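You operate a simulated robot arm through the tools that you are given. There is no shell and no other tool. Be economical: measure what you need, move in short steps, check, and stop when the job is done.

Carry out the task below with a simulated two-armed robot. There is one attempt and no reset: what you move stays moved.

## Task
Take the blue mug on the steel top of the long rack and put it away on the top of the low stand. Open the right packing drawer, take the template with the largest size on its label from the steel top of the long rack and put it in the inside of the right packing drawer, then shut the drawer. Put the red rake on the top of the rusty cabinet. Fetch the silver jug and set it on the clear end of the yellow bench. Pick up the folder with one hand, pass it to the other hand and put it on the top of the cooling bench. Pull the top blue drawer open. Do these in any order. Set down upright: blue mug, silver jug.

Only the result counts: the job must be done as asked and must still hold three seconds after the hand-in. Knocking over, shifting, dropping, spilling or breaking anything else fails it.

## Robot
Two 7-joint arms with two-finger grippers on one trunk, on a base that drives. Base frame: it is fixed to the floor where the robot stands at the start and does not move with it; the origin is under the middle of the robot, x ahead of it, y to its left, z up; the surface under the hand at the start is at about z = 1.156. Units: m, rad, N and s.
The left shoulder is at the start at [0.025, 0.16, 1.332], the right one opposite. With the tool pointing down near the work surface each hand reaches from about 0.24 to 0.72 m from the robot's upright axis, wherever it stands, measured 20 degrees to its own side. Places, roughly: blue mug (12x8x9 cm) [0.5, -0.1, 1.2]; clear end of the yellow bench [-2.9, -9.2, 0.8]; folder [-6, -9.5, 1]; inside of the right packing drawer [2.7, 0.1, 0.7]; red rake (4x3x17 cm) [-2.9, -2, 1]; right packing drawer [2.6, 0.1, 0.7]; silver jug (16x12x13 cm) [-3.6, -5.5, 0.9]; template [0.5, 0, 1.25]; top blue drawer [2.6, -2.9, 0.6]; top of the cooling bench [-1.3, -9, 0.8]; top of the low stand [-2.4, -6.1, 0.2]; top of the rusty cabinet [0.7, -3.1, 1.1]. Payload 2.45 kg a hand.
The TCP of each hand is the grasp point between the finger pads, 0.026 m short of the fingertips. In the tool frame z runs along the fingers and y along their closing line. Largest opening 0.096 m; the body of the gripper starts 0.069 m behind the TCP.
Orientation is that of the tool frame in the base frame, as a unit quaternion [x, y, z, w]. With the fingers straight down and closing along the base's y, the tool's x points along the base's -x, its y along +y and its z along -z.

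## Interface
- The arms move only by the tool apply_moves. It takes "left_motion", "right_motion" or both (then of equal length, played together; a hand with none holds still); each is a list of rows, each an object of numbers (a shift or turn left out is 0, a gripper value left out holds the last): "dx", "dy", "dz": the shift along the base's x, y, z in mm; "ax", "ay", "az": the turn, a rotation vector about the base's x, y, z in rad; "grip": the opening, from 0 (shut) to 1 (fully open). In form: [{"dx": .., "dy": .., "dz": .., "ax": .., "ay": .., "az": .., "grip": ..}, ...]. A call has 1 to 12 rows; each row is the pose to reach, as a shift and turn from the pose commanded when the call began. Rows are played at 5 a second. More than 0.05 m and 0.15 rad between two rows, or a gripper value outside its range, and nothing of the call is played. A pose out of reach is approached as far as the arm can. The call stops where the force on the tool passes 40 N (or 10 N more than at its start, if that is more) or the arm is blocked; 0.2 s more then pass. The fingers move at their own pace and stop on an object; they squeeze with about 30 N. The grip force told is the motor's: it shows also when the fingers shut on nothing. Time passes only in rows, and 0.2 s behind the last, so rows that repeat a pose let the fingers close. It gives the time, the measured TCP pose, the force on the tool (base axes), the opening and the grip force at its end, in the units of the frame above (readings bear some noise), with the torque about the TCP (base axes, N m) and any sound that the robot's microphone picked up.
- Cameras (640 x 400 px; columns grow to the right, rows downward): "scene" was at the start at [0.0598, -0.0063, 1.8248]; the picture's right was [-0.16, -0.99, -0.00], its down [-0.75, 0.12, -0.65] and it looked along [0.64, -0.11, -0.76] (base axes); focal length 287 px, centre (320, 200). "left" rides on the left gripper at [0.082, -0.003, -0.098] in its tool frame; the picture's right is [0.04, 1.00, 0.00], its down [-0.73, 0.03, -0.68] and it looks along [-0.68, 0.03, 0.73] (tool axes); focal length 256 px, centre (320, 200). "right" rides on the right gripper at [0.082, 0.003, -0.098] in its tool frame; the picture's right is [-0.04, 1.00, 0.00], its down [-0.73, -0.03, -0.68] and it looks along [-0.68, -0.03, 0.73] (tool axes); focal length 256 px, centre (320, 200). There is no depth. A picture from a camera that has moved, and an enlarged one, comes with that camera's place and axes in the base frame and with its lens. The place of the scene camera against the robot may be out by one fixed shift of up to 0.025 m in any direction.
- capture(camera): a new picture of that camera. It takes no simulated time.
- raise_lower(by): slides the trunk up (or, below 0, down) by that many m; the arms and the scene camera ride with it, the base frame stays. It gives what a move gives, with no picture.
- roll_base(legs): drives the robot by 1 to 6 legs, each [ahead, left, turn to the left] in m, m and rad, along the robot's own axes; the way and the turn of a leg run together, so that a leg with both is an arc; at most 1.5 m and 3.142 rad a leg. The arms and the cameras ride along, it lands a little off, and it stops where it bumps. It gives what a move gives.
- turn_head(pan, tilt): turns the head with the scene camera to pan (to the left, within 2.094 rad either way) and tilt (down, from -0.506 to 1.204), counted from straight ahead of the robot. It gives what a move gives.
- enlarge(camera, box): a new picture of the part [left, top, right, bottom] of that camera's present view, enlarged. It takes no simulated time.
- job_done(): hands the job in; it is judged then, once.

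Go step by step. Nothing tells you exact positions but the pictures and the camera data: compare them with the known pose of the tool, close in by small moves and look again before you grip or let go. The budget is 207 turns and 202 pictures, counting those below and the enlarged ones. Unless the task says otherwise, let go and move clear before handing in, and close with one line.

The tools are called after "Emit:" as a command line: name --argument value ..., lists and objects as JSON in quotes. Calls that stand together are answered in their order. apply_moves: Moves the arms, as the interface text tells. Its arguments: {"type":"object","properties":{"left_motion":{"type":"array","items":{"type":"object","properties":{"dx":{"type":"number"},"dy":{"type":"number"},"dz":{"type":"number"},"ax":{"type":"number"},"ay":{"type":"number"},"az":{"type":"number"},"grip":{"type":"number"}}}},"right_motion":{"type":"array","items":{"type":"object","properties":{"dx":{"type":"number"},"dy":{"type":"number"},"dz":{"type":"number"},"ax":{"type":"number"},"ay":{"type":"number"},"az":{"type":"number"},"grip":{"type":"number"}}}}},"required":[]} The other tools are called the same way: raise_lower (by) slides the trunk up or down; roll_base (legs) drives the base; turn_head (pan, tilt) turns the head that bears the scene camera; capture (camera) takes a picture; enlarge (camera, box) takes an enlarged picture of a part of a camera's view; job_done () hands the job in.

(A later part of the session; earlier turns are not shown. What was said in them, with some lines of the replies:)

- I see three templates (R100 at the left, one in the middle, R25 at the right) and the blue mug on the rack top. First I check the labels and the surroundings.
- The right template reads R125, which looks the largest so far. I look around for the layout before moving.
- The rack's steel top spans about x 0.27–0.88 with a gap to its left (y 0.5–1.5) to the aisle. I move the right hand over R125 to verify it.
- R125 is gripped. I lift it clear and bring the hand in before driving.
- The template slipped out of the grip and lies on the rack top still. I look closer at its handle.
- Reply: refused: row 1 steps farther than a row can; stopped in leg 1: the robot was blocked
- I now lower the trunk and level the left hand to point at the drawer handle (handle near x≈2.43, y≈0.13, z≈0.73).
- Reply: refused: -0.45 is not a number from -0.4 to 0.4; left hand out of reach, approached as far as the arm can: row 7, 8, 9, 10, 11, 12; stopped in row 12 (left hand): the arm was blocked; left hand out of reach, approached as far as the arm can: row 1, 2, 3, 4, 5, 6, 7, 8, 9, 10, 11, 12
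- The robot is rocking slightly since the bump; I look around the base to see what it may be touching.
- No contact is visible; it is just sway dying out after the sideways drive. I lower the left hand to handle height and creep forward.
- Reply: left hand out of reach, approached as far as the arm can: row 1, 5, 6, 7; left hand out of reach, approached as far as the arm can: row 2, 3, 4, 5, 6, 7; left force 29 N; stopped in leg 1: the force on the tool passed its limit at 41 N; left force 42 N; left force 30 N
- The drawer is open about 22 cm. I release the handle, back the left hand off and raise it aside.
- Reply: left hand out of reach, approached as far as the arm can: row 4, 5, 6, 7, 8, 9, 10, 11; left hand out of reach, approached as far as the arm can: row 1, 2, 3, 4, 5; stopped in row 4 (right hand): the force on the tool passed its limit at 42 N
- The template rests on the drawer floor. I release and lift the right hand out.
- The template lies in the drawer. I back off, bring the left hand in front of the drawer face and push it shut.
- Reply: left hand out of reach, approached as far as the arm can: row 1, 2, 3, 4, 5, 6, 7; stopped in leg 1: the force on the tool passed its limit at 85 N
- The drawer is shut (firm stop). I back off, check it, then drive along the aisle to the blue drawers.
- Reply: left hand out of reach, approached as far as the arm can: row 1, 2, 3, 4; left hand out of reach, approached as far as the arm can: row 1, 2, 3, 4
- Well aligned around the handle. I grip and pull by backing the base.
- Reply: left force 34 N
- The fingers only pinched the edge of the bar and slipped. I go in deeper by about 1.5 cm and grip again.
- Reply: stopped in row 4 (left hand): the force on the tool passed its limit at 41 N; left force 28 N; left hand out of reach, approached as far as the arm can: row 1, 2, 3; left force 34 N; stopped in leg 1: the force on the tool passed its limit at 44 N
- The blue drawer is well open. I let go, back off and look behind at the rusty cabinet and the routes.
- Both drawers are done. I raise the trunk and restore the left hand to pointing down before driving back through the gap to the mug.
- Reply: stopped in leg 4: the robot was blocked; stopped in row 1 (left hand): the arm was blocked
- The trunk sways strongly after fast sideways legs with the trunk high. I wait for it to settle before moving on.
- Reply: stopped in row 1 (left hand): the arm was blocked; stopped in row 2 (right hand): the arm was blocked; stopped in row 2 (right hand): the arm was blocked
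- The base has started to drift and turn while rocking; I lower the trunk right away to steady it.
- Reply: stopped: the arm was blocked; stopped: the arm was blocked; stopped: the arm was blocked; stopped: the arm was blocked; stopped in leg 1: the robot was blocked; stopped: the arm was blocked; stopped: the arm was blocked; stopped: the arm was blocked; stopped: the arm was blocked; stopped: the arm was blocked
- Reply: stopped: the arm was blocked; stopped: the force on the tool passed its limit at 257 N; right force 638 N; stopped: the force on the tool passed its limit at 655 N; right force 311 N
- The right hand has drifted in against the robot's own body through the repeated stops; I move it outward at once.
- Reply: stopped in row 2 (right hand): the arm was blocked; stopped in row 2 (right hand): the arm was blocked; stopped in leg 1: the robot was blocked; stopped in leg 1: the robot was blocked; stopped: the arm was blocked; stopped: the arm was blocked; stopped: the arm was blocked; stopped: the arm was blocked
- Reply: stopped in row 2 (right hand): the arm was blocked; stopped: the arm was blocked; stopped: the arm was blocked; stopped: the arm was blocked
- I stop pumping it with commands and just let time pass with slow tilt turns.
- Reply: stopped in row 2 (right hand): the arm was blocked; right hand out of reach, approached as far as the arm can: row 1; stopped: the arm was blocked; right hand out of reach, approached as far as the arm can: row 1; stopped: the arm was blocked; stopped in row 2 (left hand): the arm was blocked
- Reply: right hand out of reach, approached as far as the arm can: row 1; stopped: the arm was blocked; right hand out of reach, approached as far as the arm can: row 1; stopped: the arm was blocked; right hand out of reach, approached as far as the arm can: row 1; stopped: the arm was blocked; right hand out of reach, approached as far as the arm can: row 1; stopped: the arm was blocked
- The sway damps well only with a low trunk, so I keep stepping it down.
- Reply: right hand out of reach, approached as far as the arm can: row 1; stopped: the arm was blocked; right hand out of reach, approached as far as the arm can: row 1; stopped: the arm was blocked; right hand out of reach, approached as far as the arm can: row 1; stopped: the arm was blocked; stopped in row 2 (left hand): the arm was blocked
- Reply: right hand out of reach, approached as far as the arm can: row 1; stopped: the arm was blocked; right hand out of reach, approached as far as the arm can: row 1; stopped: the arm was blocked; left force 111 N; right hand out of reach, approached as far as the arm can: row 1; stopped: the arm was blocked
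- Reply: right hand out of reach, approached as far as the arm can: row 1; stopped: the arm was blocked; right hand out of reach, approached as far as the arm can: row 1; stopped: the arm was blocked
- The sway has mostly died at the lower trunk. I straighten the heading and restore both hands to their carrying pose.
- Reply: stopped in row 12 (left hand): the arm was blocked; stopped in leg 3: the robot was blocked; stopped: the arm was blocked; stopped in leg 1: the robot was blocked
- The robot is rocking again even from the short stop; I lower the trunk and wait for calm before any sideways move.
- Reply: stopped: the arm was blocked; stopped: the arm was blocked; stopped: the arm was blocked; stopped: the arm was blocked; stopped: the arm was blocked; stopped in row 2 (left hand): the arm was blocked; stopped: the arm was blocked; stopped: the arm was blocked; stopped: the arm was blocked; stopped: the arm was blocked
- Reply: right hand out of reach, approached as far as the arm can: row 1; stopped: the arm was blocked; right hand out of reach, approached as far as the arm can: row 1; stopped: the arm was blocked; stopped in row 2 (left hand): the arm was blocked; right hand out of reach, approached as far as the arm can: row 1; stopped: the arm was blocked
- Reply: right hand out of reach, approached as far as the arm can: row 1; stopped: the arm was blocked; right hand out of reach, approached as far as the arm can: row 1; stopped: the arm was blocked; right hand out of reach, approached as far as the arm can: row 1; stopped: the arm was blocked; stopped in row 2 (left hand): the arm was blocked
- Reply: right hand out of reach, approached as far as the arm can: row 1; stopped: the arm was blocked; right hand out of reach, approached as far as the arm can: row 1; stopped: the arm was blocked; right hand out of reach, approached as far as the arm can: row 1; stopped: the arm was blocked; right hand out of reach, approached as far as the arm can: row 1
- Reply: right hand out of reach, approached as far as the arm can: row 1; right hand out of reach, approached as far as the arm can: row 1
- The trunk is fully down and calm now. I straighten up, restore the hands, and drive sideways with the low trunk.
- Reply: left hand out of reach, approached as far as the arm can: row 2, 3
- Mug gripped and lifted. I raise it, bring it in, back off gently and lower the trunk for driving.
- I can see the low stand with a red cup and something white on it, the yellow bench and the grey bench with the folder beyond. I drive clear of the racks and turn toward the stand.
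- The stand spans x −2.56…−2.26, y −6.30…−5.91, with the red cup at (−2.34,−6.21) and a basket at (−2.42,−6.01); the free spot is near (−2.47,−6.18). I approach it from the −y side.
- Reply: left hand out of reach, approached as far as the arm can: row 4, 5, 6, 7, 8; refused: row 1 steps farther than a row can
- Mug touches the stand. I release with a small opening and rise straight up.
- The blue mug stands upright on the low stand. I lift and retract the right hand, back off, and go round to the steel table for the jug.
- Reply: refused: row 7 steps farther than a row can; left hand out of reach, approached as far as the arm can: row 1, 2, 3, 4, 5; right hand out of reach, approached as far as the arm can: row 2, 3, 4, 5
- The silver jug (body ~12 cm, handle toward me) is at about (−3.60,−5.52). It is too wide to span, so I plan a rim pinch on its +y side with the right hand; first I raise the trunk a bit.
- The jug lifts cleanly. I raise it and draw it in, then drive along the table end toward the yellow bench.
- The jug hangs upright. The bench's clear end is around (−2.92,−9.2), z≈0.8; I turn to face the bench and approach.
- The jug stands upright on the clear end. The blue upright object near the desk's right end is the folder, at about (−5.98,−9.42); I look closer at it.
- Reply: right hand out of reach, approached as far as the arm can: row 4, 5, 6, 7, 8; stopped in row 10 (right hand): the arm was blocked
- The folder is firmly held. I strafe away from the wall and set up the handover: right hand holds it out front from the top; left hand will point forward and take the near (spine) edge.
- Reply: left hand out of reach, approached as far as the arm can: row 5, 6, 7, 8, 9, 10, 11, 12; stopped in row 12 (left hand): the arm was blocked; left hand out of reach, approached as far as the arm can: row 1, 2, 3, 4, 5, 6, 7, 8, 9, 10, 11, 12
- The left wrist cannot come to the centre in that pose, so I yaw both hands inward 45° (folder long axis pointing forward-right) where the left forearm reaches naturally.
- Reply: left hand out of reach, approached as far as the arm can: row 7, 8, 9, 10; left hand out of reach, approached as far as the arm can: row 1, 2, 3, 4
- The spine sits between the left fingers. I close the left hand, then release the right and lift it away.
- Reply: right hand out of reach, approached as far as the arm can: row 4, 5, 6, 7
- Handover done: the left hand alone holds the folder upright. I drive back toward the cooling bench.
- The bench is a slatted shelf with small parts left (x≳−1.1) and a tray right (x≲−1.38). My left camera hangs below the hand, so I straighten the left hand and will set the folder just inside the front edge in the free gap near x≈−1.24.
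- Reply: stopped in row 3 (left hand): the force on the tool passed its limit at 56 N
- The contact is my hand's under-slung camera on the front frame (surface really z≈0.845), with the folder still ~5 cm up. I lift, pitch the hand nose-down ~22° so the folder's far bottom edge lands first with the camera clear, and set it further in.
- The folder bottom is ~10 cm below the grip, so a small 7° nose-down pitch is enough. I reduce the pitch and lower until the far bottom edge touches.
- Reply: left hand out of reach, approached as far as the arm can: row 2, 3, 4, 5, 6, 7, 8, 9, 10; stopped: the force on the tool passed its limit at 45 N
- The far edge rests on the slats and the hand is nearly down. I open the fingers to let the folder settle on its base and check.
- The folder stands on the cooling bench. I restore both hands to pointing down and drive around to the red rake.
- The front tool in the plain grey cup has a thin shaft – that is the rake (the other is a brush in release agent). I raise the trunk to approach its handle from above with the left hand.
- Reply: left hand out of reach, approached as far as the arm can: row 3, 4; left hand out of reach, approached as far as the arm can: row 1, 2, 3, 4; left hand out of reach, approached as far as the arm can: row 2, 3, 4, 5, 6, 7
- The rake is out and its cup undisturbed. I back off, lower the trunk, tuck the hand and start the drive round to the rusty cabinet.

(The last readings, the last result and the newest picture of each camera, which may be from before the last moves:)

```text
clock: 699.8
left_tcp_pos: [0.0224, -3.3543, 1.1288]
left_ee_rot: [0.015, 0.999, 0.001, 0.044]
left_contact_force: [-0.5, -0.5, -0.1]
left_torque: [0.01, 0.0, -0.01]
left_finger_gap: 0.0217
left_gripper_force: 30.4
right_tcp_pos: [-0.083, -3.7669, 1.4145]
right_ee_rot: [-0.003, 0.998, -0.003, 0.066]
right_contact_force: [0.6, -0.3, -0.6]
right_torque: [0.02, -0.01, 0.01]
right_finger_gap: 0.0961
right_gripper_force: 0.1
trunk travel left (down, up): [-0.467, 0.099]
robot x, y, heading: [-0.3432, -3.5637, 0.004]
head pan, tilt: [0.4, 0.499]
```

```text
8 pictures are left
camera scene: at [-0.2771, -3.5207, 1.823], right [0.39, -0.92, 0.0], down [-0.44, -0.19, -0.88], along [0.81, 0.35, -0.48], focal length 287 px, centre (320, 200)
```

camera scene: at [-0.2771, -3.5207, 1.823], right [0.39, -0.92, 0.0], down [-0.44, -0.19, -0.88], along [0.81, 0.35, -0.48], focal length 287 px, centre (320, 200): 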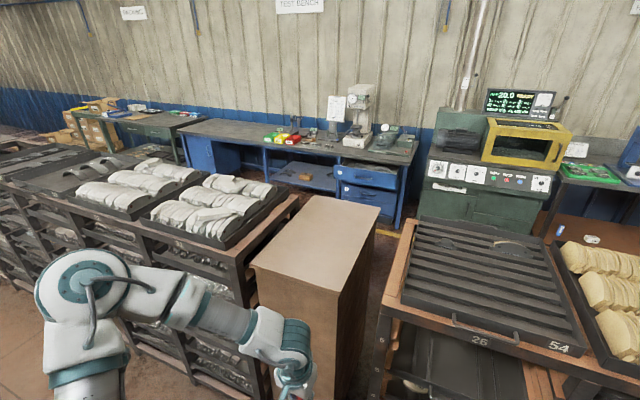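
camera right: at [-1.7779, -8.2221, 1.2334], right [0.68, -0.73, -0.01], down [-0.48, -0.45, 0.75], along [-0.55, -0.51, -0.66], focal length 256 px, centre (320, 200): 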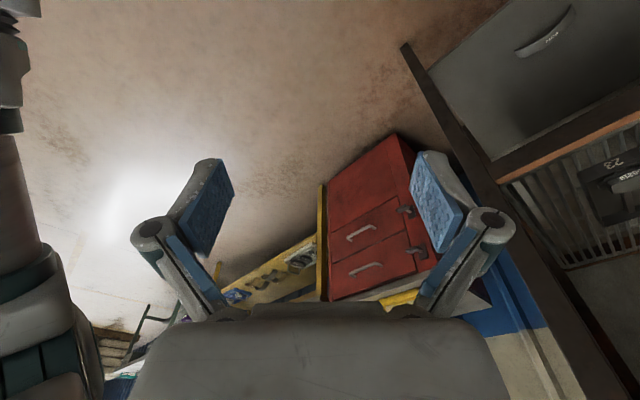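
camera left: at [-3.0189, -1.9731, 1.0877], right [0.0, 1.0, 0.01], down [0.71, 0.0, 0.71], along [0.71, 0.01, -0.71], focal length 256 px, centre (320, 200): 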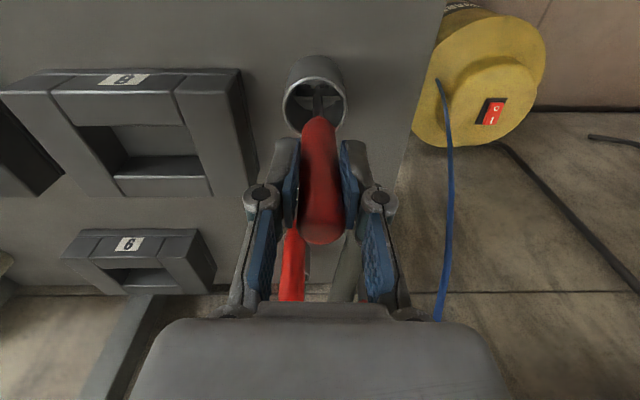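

The cabinet top is clear: x≈0.36–0.97, y≈−3.29…−2.95. I raise the left hand, line it up at y≈−3.12 and pitch the rake toward horizontal.

Emit:
apply_moves --left_motion '[{"dy": 25, "dz": 30}, {"dy": 60, "dz": 60}, {"dy": 95, "dz": 90}, {"dy": 130, "dz": 120}, {"dy": 165, "dz": 150}, {"dy": 200, "dz": 170}, {"dy": 230, "dz": 170}]'

Emit:
apply_moves --left_motion '[{"ay": -0.12, "dx": 10}, {"ay": -0.24, "dx": 20}, {"ay": -0.36, "dx": 30}, {"ay": -0.48, "dx": 40}, {"ay": -0.6, "dx": 50}, {"ay": -0.72, "dx": 60}, {"ay": -0.84, "dx": 70}, {"ay": -0.96, "dx": 80}, {"ay": -1.08, "dx": 90}, {"ay": -1.2, "dx": 100}, {"ay": -1.3, "dx": 100}]'

Emit:
capture --camera "scene"

```text
clock: 701.4
left_tcp_pos: [0.0228, -3.1185, 1.2996]
left_ee_rot: [0.013, 0.999, -0.001, 0.043]
left_contact_force: [-0.1, -0.5, 0.2]
left_torque: [-0.06, 0.01, -0.01]
left_finger_gap: 0.0218
left_gripper_force: 29.4
right_tcp_pos: [-0.0833, -3.7643, 1.415]
right_ee_rot: [-0.003, 0.998, -0.005, 0.066]
right_contact_force: [-0.2, 0.2, 0.2]
right_torque: [-0.02, -0.01, -0.01]
right_finger_gap: 0.0961
right_gripper_force: 0.0
trunk travel left (down, up): [-0.467, 0.099]
robot x, y, heading: [-0.3422, -3.5639, 0.005]
head pan, tilt: [0.4, 0.499]
```

```text
clock: 703.8
left_tcp_pos: [0.1226, -3.1225, 1.2994]
left_ee_rot: [0.011, 0.768, 0.008, 0.64]
left_contact_force: [-0.3, -0.5, -1.1]
left_torque: [-0.02, -0.01, 0.0]
left_finger_gap: 0.0217
left_gripper_force: 29.7
right_tcp_pos: [-0.0839, -3.765, 1.4135]
right_ee_rot: [-0.003, 0.998, -0.004, 0.067]
right_contact_force: [-0.5, 0.1, 1.2]
right_torque: [0.0, 0.03, 0.0]
right_finger_gap: 0.0958
right_gripper_force: 0.1
trunk travel left (down, up): [-0.467, 0.099]
robot x, y, heading: [-0.3428, -3.5642, 0.001]
head pan, tilt: [0.4, 0.499]
```

```text
7 pictures are left
camera scene: at [-0.2785, -3.5182, 1.8231], right [0.39, -0.92, 0.0], down [-0.44, -0.19, -0.88], along [0.81, 0.35, -0.48], focal length 287 px, centre (320, 200)
```

scene: 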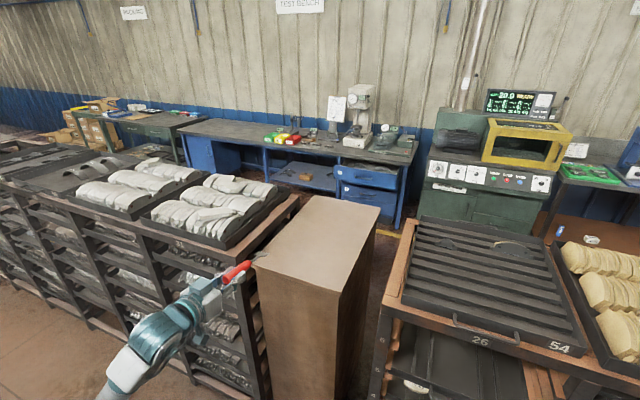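

Emit:
apply_moves --left_motion '[{"ay": 0.13}, {"ay": 0.26}, {"ay": 0.26}]'

Emit:
roll_base --legs '[[0.14, 0, 0], [0.13, 0, 0]]'

Emit:
apply_moves --left_motion '[{"dx": 30, "dz": -20}, {"dx": 60, "dz": -40}, {"dx": 65, "dz": -60}, {"dx": 65, "dz": -75}, {"dx": 65, "dz": -85}, {"dx": 65, "dz": -92}, {"dx": 65, "dz": -98}, {"dx": 65, "dz": -104}]'

Emit:
capture --camera "scene"

```text
clock: 704.6
left_tcp_pos: [0.1223, -3.1215, 1.2998]
left_ee_rot: [0.012, 0.845, 0.006, 0.534]
left_contact_force: [-0.1, 0.6, -0.7]
left_torque: [0.01, -0.01, 0.0]
left_finger_gap: 0.0217
left_gripper_force: 29.9
right_tcp_pos: [-0.0838, -3.7654, 1.4135]
right_ee_rot: [-0.004, 0.998, -0.004, 0.067]
right_contact_force: [0.3, -0.7, -0.1]
right_torque: [0.01, 0.02, 0.02]
right_finger_gap: 0.096
right_gripper_force: 0.0
trunk travel left (down, up): [-0.467, 0.099]
robot x, y, heading: [-0.3443, -3.5651, 0.007]
head pan, tilt: [0.4, 0.499]
```

```text
clock: 706.8
left_tcp_pos: [0.3899, -3.1193, 1.3005]
left_ee_rot: [0.01, 0.844, 0.007, 0.536]
left_contact_force: [0.4, -0.5, -1.5]
left_torque: [-0.02, 0.01, 0.0]
left_finger_gap: 0.022
left_gripper_force: 29.8
right_tcp_pos: [0.1858, -3.7631, 1.4129]
right_ee_rot: [-0.005, 0.998, -0.004, 0.068]
right_contact_force: [0.6, -0.5, -0.4]
right_torque: [-0.01, -0.02, -0.01]
right_finger_gap: 0.0959
right_gripper_force: 0.2
trunk travel left (down, up): [-0.467, 0.099]
robot x, y, heading: [-0.0726, -3.5664, 0.006]
head pan, tilt: [0.4, 0.499]
```

```text
clock: 708.6
left_tcp_pos: [0.4557, -3.1198, 1.1945]
left_ee_rot: [0.01, 0.845, 0.007, 0.534]
left_contact_force: [0.3, -0.6, -0.9]
left_torque: [0.03, 0.01, -0.01]
left_finger_gap: 0.022
left_gripper_force: 30.1
right_tcp_pos: [0.187, -3.7637, 1.4143]
right_ee_rot: [-0.005, 0.998, -0.003, 0.067]
right_contact_force: [-0.9, 0.1, 0.9]
right_torque: [-0.02, 0.02, 0.01]
right_finger_gap: 0.096
right_gripper_force: 0.1
trunk travel left (down, up): [-0.467, 0.099]
robot x, y, heading: [-0.0714, -3.5605, 0.004]
head pan, tilt: [0.4, 0.499]
```

```text
6 pictures are left
camera scene: at [-0.007, -3.5157, 1.823], right [0.4, -0.92, 0.0], down [-0.44, -0.19, -0.88], along [0.8, 0.35, -0.48], focal length 287 px, centre (320, 200)
```

scene: 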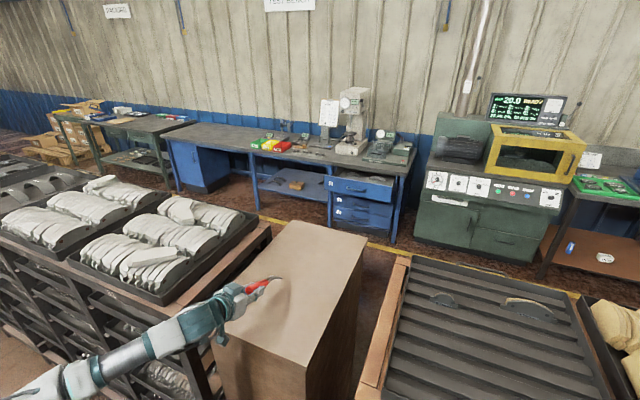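

Emit:
apply_moves --left_motion '[{"dz": -6}, {"dz": -12}, {"dz": -17}, {"dz": -22}, {"dz": -26}, {"dz": -30}, {"dz": -34}, {"dz": -34}]'

Emit:
enlarge --camera "scene" --box '[180, 230, 360, 370]'

```text
clock: 710.4
left_tcp_pos: [0.4561, -3.1182, 1.1626]
left_ee_rot: [0.011, 0.845, 0.007, 0.534]
left_contact_force: [0.0, -0.3, -0.5]
left_torque: [-0.01, 0.04, 0.03]
left_finger_gap: 0.0218
left_gripper_force: 30.4
right_tcp_pos: [0.1872, -3.7644, 1.4147]
right_ee_rot: [-0.005, 0.998, -0.003, 0.067]
right_contact_force: [0.6, 0.4, -0.1]
right_torque: [-0.01, -0.01, 0.03]
right_finger_gap: 0.096
right_gripper_force: 0.1
trunk travel left (down, up): [-0.467, 0.099]
robot x, y, heading: [-0.074, -3.5649, 0.005]
head pan, tilt: [0.4, 0.499]
```

```text
2.86 times, centred on (270, 300) of scene
camera zoom: at [-0.0069, -3.5158, 1.8231], right [0.4, -0.92, 0.0], down [-0.44, -0.19, -0.88], along [0.8, 0.35, -0.48], focal length 820 px, centre (463, -86)
```

zoom: 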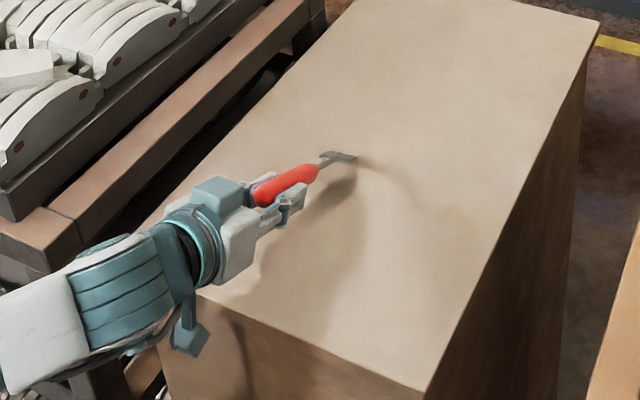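

Emit:
apply_moves --left_motion '[{"dz": -4}, {"dz": -8}, {"dz": -12}, {"dz": -16}, {"dz": -20}, {"dz": -20}]'

```text
clock: 711.8
left_tcp_pos: [0.4556, -3.1209, 1.1415]
left_ee_rot: [0.011, 0.844, 0.008, 0.536]
left_contact_force: [0.1, 0.2, 2.5]
left_torque: [0.09, -0.48, 0.03]
left_finger_gap: 0.0216
left_gripper_force: 30.1
right_tcp_pos: [0.1877, -3.7637, 1.4133]
right_ee_rot: [-0.005, 0.998, -0.004, 0.067]
right_contact_force: [0.3, 0.7, -0.7]
right_torque: [-0.01, -0.01, -0.02]
right_finger_gap: 0.0961
right_gripper_force: 0.2
trunk travel left (down, up): [-0.467, 0.099]
robot x, y, heading: [-0.0739, -3.5631, 0.013]
head pan, tilt: [0.4, 0.499]
```

Emit:
apply_moves --left_motion '[{"grip": 0.35}, {"grip": 0.5}, {"grip": 0.5}, {"grip": 0.5}, {"dz": 40}, {"dz": 80}, {"dx": -20, "dz": 100}, {"dx": -60, "dz": 110}]'

Emit:
enlarge --camera "scene" --box '[180, 200, 400, 370]'

```text
clock: 713.6
left_tcp_pos: [0.3923, -3.1208, 1.2535]
left_ee_rot: [0.012, 0.844, 0.007, 0.536]
left_contact_force: [-0.6, -0.1, 0.4]
left_torque: [-0.03, -0.01, -0.03]
left_finger_gap: 0.048
left_gripper_force: 0.1
right_tcp_pos: [0.185, -3.7648, 1.4145]
right_ee_rot: [-0.005, 0.998, -0.003, 0.068]
right_contact_force: [-1.0, -0.9, -1.0]
right_torque: [0.02, -0.05, 0.0]
right_finger_gap: 0.096
right_gripper_force: 0.0
trunk travel left (down, up): [-0.467, 0.099]
robot x, y, heading: [-0.075, -3.561, 0.005]
head pan, tilt: [0.4, 0.499]
```

```text
2.35 times, centred on (290, 285) of scene
camera zoom: at [-0.0124, -3.5179, 1.8234], right [0.4, -0.92, 0.0], down [-0.44, -0.19, -0.88], along [0.81, 0.35, -0.48], focal length 676 px, centre (391, 0)
```

zoom: 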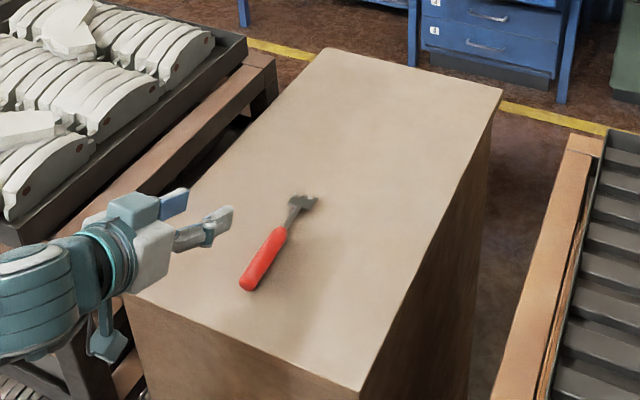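

The rake lies flat on the rusty cabinet. I back off a little to be clear and then hand in.

Emit:
roll_base --legs '[[-0.12, 0, 0], [-0.12, 0, 0]]'

Emit:
capture --camera "scene"

```text
clock: 715.7
left_tcp_pos: [0.16, -3.1215, 1.2506]
left_ee_rot: [0.011, 0.845, 0.007, 0.534]
left_contact_force: [0.0, -0.8, 0.3]
left_torque: [0.02, 0.0, 0.0]
left_finger_gap: 0.0479
left_gripper_force: 0.0
right_tcp_pos: [-0.0496, -3.7656, 1.414]
right_ee_rot: [-0.005, 0.998, -0.003, 0.067]
right_contact_force: [0.2, 0.7, -0.6]
right_torque: [0.03, 0.01, 0.0]
right_finger_gap: 0.0958
right_gripper_force: 0.0
trunk travel left (down, up): [-0.467, 0.099]
robot x, y, heading: [-0.3137, -3.5659, 0.008]
head pan, tilt: [0.4, 0.499]
```

```text
3 pictures are left
camera scene: at [-0.2413, -3.5191, 1.8229], right [0.4, -0.92, 0.0], down [-0.44, -0.19, -0.88], along [0.8, 0.35, -0.48], focal length 287 px, centre (320, 200)
```

scene: 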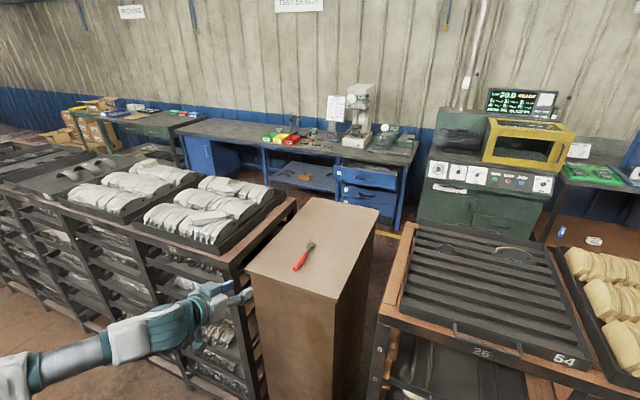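

The rake is in place and the hands are clear. One last look at the blue and packing drawers.

Emit:
enlarge --camera "scene" --box '[310, 140, 430, 240]'

Emit:
enlarge --camera "scene" --box '[80, 90, 220, 180]'

```text
4.00 times, centred on (370, 190) of scene
camera zoom: at [-0.2413, -3.5191, 1.8229], right [0.4, -0.92, 0.0], down [-0.44, -0.19, -0.88], along [0.8, 0.35, -0.48], focal length 1148 px, centre (120, 240)
```

zoom: 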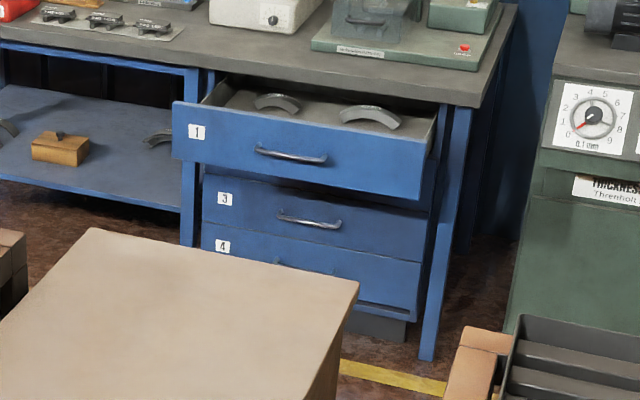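

```text
4.44 times, centred on (150, 135) of scene
camera zoom: at [-0.2413, -3.5191, 1.8229], right [0.4, -0.92, 0.0], down [-0.44, -0.19, -0.88], along [0.8, 0.35, -0.48], focal length 1276 px, centre (1076, 489)
```

zoom: 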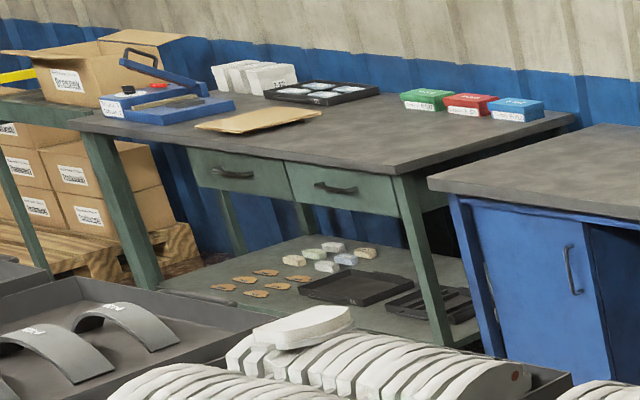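

The top blue drawer is open and the right packing drawer is shut. All the other items are in place too, so I hand in.

Emit:
job_done

```text
The job is handed in.
```

All six tasks are finished and the job is handed in. The mug and the jug are standing upright, the R125 template is in the shut right packing drawer, and the top blue drawer is open. The rake is lying on the rusty cabinet, and the folder was passed from the right hand to the left and is standing on the cooling bench.
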